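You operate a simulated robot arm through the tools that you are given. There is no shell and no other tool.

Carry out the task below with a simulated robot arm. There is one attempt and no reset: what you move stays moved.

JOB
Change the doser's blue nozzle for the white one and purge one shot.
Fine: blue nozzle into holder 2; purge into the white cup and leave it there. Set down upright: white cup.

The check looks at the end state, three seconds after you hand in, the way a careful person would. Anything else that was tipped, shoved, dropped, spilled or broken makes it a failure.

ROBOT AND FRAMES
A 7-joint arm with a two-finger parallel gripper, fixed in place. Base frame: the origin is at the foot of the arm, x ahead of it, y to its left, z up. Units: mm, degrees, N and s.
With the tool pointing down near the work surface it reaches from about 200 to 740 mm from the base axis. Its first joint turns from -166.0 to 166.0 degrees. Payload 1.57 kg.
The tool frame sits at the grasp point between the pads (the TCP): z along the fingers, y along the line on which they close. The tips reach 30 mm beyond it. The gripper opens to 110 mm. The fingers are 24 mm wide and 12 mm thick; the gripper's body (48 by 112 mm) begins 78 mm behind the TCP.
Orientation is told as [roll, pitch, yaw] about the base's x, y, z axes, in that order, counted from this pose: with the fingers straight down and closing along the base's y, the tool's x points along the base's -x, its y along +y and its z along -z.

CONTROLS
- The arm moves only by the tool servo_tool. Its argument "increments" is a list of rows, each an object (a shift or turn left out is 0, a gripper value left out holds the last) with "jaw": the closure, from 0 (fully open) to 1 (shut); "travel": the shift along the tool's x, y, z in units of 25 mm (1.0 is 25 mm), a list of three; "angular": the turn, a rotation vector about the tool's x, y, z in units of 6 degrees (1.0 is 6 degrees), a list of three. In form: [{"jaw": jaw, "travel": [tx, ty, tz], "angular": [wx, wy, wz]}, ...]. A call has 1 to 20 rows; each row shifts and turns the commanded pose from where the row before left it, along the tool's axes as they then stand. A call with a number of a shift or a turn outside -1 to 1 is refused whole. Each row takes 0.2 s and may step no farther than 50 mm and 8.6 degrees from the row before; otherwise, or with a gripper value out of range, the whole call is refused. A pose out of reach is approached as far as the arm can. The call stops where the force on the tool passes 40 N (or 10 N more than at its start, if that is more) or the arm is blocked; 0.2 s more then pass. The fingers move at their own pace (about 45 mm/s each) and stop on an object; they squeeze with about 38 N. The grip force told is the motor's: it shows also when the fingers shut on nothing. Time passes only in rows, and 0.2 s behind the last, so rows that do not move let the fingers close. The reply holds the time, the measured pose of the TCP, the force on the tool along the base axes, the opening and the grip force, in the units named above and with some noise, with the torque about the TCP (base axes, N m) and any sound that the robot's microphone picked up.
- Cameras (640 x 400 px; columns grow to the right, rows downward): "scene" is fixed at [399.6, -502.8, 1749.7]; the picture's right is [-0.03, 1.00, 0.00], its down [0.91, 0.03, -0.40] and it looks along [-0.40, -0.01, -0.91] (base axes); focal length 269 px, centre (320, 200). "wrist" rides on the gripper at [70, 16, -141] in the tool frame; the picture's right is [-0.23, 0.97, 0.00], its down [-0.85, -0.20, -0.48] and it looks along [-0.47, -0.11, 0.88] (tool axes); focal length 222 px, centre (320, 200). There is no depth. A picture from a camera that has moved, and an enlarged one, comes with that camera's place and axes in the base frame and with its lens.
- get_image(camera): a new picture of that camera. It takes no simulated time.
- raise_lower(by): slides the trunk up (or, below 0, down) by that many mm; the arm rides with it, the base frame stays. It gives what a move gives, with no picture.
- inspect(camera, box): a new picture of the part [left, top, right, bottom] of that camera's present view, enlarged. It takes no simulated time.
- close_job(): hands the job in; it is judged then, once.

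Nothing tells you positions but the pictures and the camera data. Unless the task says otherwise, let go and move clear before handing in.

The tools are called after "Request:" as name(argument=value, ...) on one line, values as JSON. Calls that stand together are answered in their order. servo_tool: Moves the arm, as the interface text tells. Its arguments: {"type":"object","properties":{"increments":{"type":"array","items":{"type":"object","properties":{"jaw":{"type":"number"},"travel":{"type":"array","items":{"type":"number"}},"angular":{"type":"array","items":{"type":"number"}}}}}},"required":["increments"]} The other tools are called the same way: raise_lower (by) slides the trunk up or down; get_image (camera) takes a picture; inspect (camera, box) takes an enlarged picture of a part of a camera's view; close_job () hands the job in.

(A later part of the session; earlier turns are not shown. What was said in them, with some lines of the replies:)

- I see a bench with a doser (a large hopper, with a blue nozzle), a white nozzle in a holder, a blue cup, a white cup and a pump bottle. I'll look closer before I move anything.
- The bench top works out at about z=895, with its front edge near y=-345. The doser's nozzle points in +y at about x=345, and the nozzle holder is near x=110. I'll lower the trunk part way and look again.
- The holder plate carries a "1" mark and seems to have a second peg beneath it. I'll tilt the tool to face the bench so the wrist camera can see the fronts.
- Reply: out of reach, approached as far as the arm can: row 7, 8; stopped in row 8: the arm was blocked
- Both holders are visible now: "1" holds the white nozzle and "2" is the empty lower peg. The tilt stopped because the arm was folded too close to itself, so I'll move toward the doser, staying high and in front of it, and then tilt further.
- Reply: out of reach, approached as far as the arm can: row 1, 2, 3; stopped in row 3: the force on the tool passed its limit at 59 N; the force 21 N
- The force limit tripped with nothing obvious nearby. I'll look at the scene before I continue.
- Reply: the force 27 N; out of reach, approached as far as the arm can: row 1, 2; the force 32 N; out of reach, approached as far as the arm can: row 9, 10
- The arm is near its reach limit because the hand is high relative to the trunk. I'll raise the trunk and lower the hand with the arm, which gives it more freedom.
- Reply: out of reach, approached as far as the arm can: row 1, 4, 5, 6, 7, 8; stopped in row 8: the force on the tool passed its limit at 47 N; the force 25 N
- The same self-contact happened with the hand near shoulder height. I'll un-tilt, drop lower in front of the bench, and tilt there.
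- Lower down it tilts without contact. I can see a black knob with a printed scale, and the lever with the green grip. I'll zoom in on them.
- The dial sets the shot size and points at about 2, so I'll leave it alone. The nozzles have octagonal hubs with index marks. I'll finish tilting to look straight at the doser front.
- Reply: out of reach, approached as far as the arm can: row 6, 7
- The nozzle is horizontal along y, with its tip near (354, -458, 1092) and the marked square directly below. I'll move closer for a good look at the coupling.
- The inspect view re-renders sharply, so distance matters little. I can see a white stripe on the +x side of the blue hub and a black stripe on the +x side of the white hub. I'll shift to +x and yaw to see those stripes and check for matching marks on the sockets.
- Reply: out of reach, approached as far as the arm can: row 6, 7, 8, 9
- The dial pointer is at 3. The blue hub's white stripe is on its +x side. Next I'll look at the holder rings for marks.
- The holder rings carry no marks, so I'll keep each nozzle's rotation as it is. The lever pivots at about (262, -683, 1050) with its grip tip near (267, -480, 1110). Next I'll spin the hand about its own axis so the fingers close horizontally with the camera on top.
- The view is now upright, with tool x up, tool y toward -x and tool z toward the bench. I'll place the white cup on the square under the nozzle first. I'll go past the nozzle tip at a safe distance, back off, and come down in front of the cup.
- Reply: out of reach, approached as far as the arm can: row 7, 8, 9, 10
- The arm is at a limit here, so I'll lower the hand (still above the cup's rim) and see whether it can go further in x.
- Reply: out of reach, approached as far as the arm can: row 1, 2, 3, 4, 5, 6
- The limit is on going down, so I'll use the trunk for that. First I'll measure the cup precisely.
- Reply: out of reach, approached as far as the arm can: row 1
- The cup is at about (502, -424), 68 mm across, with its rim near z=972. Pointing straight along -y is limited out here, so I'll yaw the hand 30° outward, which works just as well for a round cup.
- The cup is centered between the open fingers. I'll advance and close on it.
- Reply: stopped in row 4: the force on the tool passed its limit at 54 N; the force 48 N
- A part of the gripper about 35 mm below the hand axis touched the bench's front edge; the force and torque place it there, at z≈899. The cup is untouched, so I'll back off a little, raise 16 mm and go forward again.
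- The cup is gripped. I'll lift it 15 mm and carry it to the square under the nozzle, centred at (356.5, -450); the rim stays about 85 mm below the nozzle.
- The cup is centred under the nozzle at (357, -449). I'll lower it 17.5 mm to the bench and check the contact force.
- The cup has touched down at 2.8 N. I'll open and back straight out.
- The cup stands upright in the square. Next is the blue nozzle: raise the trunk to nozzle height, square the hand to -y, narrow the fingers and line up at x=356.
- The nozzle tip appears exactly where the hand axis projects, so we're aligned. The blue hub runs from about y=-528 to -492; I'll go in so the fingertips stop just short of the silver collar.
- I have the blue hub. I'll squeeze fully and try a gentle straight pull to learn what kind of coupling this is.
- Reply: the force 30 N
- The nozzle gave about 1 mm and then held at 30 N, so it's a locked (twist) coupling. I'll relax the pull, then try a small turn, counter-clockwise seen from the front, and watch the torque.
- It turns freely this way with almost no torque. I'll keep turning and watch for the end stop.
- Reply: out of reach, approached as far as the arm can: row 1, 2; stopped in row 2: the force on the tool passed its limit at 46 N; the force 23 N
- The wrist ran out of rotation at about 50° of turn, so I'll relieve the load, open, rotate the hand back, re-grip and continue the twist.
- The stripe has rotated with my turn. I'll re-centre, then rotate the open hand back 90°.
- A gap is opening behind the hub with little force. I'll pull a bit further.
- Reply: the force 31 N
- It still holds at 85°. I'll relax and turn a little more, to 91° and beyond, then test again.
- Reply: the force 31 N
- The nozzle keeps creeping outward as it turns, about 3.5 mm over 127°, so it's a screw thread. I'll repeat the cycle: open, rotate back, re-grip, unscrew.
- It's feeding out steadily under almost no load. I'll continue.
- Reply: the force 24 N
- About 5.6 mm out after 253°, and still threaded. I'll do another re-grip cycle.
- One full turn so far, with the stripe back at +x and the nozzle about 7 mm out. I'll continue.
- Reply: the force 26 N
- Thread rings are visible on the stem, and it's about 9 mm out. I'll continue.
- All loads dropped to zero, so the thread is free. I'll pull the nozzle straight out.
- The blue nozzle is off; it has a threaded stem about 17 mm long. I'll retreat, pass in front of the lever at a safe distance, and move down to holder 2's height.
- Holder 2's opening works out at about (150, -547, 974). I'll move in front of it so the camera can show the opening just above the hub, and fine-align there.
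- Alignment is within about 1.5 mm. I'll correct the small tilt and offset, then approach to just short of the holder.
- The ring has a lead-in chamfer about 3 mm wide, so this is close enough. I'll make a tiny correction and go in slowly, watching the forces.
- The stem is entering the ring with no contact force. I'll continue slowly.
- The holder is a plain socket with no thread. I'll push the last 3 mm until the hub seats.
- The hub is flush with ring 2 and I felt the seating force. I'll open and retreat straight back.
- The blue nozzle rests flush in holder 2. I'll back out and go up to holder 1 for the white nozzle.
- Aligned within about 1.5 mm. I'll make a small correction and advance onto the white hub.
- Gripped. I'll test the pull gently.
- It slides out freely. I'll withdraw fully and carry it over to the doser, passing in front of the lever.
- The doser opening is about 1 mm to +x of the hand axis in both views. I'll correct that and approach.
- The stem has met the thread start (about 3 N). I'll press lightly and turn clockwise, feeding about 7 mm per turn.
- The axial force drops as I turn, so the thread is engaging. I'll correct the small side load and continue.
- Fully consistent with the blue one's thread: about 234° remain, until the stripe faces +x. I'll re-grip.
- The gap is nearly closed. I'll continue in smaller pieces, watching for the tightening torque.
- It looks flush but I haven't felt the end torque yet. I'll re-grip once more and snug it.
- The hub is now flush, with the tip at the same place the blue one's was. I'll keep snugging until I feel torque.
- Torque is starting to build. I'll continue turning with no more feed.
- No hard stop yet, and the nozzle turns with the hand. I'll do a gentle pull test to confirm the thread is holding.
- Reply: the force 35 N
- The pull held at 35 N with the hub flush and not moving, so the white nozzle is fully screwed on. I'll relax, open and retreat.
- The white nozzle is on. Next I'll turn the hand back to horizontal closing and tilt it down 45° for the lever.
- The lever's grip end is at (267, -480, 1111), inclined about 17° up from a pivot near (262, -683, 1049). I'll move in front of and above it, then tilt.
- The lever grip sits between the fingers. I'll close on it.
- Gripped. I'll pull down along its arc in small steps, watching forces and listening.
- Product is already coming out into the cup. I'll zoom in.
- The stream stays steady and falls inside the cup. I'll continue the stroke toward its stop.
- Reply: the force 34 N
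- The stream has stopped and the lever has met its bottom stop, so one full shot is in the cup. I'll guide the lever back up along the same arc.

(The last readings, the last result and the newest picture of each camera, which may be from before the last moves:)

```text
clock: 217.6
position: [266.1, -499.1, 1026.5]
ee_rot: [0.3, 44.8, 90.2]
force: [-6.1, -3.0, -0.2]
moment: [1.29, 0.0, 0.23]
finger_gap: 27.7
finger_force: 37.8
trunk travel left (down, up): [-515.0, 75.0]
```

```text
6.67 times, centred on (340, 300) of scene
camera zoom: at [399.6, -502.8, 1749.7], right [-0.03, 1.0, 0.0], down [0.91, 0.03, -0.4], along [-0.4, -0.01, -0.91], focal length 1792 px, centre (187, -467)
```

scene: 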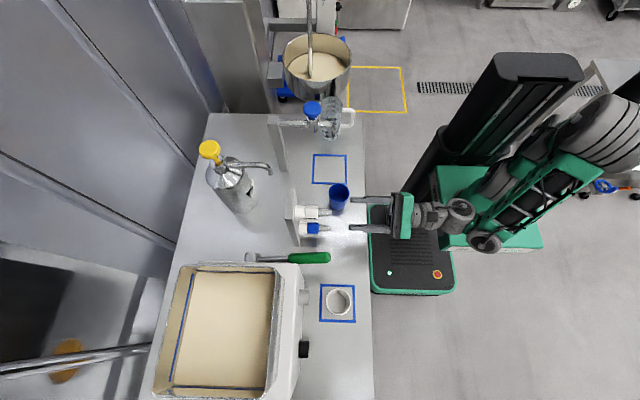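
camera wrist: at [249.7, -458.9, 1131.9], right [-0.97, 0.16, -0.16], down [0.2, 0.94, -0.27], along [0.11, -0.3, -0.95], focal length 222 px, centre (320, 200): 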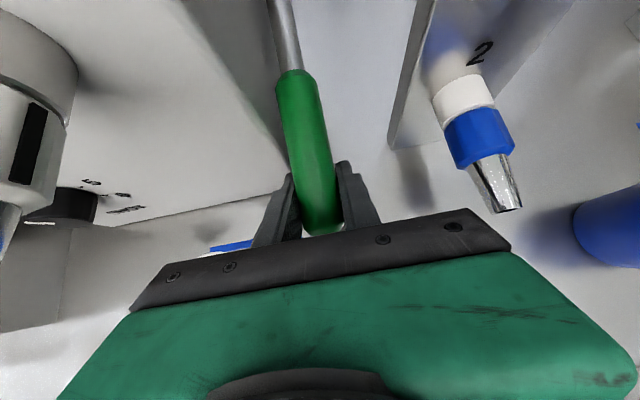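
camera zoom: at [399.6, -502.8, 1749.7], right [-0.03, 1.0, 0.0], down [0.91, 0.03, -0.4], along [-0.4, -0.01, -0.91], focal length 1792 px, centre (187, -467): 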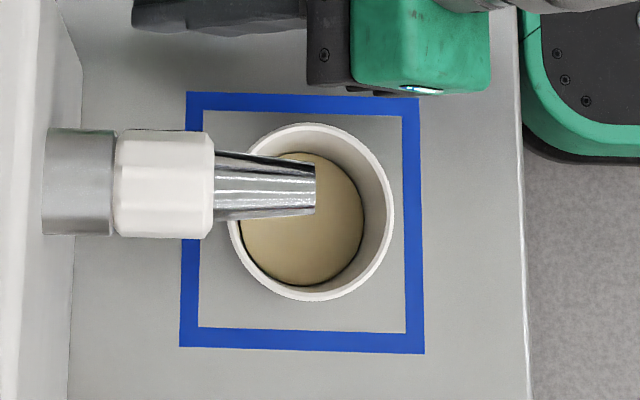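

Request:
servo_tool(increments=[{"travel": [0.336, 0, -0.393]}, {"travel": [0.364, 0, -0.364]}, {"travel": [0.387, 0, -0.342]}, {"travel": [0.41, 0, -0.314]}, {}])

Request:
servo_tool(increments=[{"travel": [0.41, 0, -0.285]}, {"travel": [0.224, 0, -0.128]}, {}])

Request:
inspect(camera="scene", box=[240, 200, 420, 330])

Request:
inspect(camera="scene", box=[300, 270, 380, 330])

```text
clock: 218.8
position: [265.6, -502.0, 1078.8]
ee_rot: [0.1, 44.9, 90.1]
force: [-5.4, -6.3, -2.9]
moment: [1.25, -0.04, 0.35]
finger_gap: 27.8
finger_force: 38.2
trunk travel left (down, up): [-515.0, 75.0]
```

```text
clock: 219.6
position: [266.1, -506.6, 1096.8]
ee_rot: [0.2, 44.8, 90.1]
force: [-6.3, -5.3, -9.1]
moment: [-0.2, -0.1, 0.52]
finger_gap: 27.8
finger_force: 38.1
trunk travel left (down, up): [-515.0, 75.0]
```

```text
3.08 times, centred on (330, 265) of scene
camera zoom: at [399.6, -502.8, 1749.7], right [-0.03, 1.0, 0.0], down [0.91, 0.03, -0.4], along [-0.4, -0.01, -0.91], focal length 827 px, centre (289, 0)
```

zoom: 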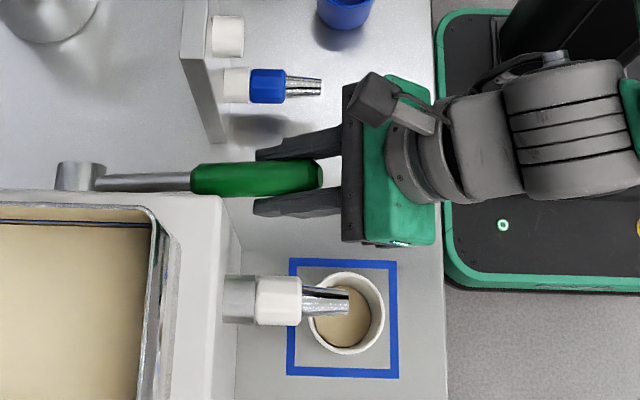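

```text
6.67 times, centred on (340, 300) of scene
camera zoom: at [399.6, -502.8, 1749.7], right [-0.03, 1.0, 0.0], down [0.91, 0.03, -0.4], along [-0.4, -0.01, -0.91], focal length 1792 px, centre (187, -467)
```

zoom: 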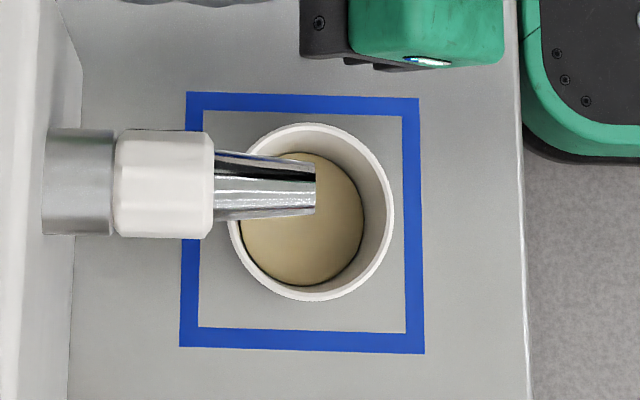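

The lever is back at its top position. I'll release it and back away along the approach direction.

Request:
servo_tool(increments=[{"jaw": 0.75}, {"jaw": 0.55}, {"jaw": 0.45}, {}, {}])

Request:
inspect(camera="scene", box=[240, 200, 420, 330])

```text
clock: 220.8
position: [266.9, -505.8, 1099.0]
ee_rot: [0.3, 45.0, 90.2]
force: [0.2, -0.7, -0.2]
moment: [0.0, 0.0, -0.02]
finger_gap: 60.5
finger_force: 0.0
trunk travel left (down, up): [-515.0, 75.0]
```

```text
3.08 times, centred on (330, 265) of scene
camera zoom: at [399.6, -502.8, 1749.7], right [-0.03, 1.0, 0.0], down [0.91, 0.03, -0.4], along [-0.4, -0.01, -0.91], focal length 827 px, centre (289, 0)
```

zoom: 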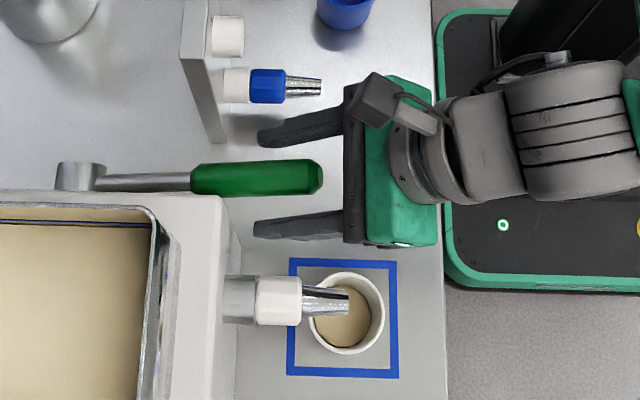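

Request:
servo_tool(increments=[{"travel": [0, 0, -0.8]}, {"travel": [0, 0, -0.9]}, {"travel": [0, 0, -0.9]}, {"travel": [0, 0, -0.9]}, {"travel": [-0.5, 0, -0.5]}, {"travel": [-0.5, 0, -0.5]}, {}])

Request:
get_image(camera="wrist")

Request:
get_image(camera="scene")

Request:
inspect(camera="scene", box=[270, 180, 400, 280])

Request:
inspect(camera="wrist", box=[200, 90, 460, 240])

```text
clock: 222.3
position: [266.0, -407.9, 1161.0]
ee_rot: [0.2, 45.0, 90.1]
force: [-0.8, 0.0, -0.3]
moment: [-0.04, 0.0, -0.02]
finger_gap: 60.7
finger_force: 0.1
trunk travel left (down, up): [-515.0, 75.0]
```

```text
taken
camera wrist: at [250.6, -356.6, 1310.4], right [-0.97, 0.16, -0.16], down [0.2, 0.94, -0.27], along [0.11, -0.29, -0.95], focal length 222 px, centre (320, 200)
```

wrist: 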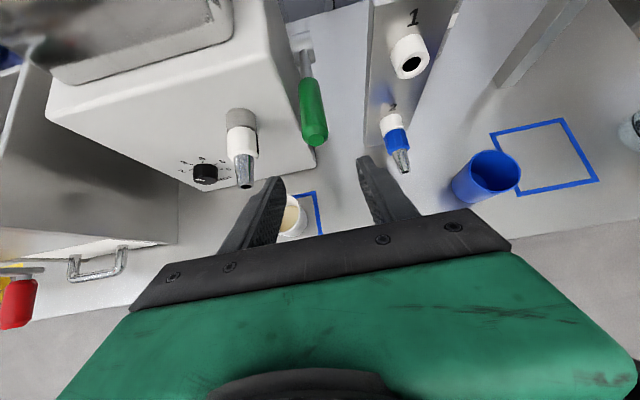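

```text
taken
```

scene: 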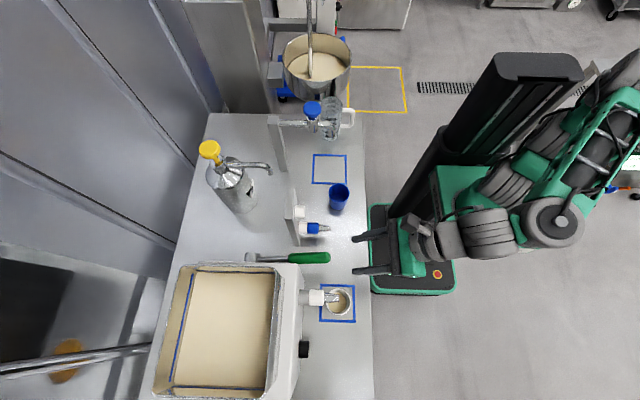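

```text
4.00 times, centred on (335, 230) of scene
camera zoom: at [399.6, -502.8, 1749.7], right [-0.03, 1.0, 0.0], down [0.91, 0.03, -0.4], along [-0.4, -0.01, -0.91], focal length 1076 px, centre (260, 80)
```

zoom: 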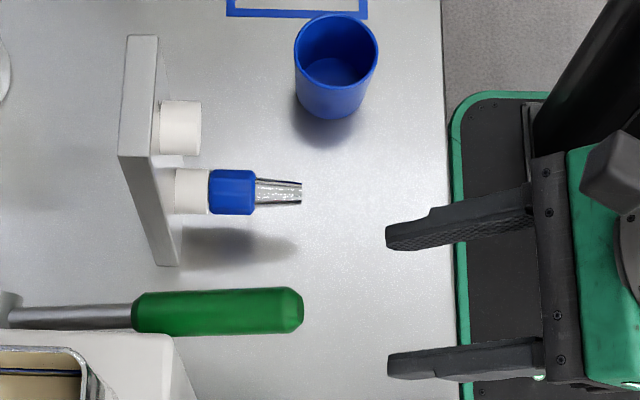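

```text
2.46 times, centred on (330, 165) of wrist
camera zoom: at [250.6, -356.6, 1310.4], right [-0.97, 0.16, -0.16], down [0.2, 0.94, -0.27], along [0.11, -0.29, -0.95], focal length 547 px, centre (295, 286)
```

zoom: 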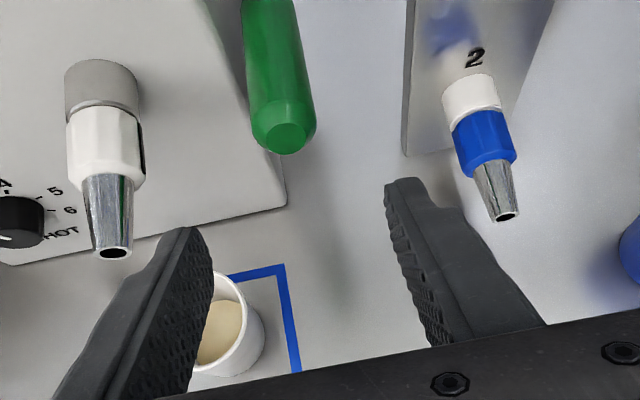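

Everything looks in place. I'll do a last check of the cup surroundings, the dial and the blue nozzle's seating before handing in.

Request:
inspect(camera="scene", box=[290, 270, 390, 345])

Request:
inspect(camera="wrist", box=[160, 90, 280, 200])

Request:
inspect(camera="wrist", box=[360, 80, 440, 190])

```text
5.33 times, centred on (340, 308) of scene
camera zoom: at [399.6, -502.8, 1749.7], right [-0.03, 1.0, 0.0], down [0.91, 0.03, -0.4], along [-0.4, -0.01, -0.91], focal length 1434 px, centre (213, -373)
```

zoom: 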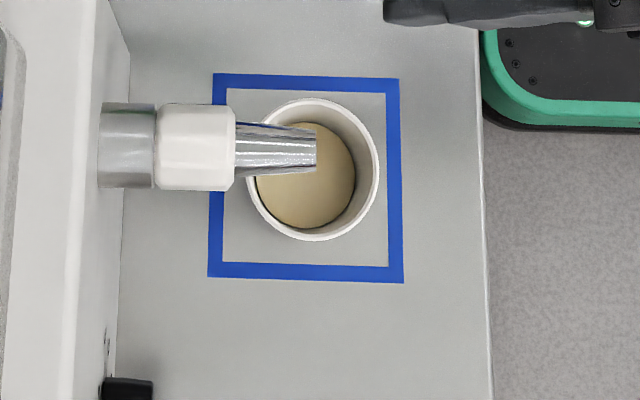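

```text
3.64 times, centred on (220, 145) of wrist
camera zoom: at [250.6, -356.6, 1310.4], right [-0.97, 0.16, -0.16], down [0.2, 0.94, -0.27], along [0.11, -0.29, -0.95], focal length 808 px, centre (684, 400)
```

zoom: 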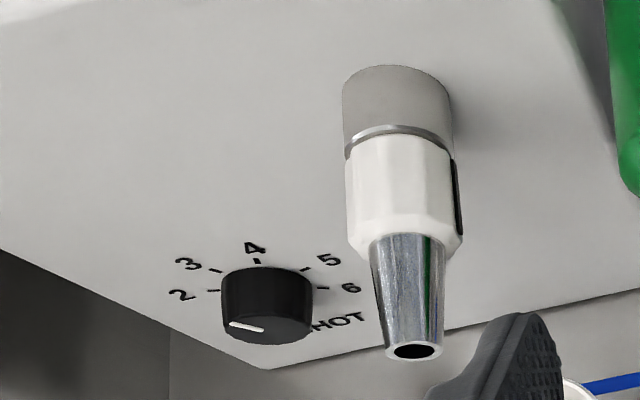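

```text
3.64 times, centred on (400, 135) of wrist
camera zoom: at [250.6, -356.6, 1310.4], right [-0.97, 0.16, -0.16], down [0.2, 0.94, -0.27], along [0.11, -0.29, -0.95], focal length 808 px, centre (29, 436)
```

zoom: 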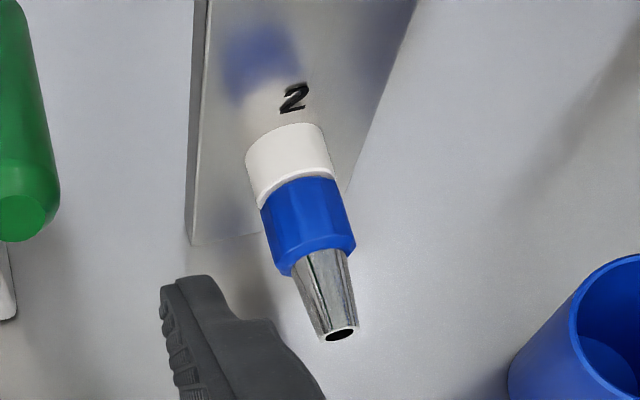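

White nozzle is screwed on flush and the blue nozzle is seated in holder 2. One shot is in the upright white cup on the square, nothing is spilled, and the hand is clear. I'm handing in.

Request:
close_job()

```text
The job is handed in.
```

The job is handed in. The white nozzle is on the doser, the blue one is in holder 2, and one shot is in the white cup.

- **Nozzle swap:** The blue nozzle unscrewed and is seated flush in holder 2. The white nozzle is screwed onto the doser with its hub flush. A 35 N pull did not move it, though I never felt a hard end stop when tightening.
- **Purge:** I pulled the lever once to its bottom stop, and the stream stopped there. Then I guided the lever back up to where it started. The dial was left as I found it, at about 3.
- **White cup:** It stands upright in the marked square under the nozzle, with the product in it. I saw no spill around it.
- **Contact along the way:** While reaching for the white cup, the gripper bumped the bench's front edge (54 N) and I backed off. In early moves the arm also twice hit its force limit with nothing nearby, which I took to be its own links touching. I saw nothing else moved by any of this.
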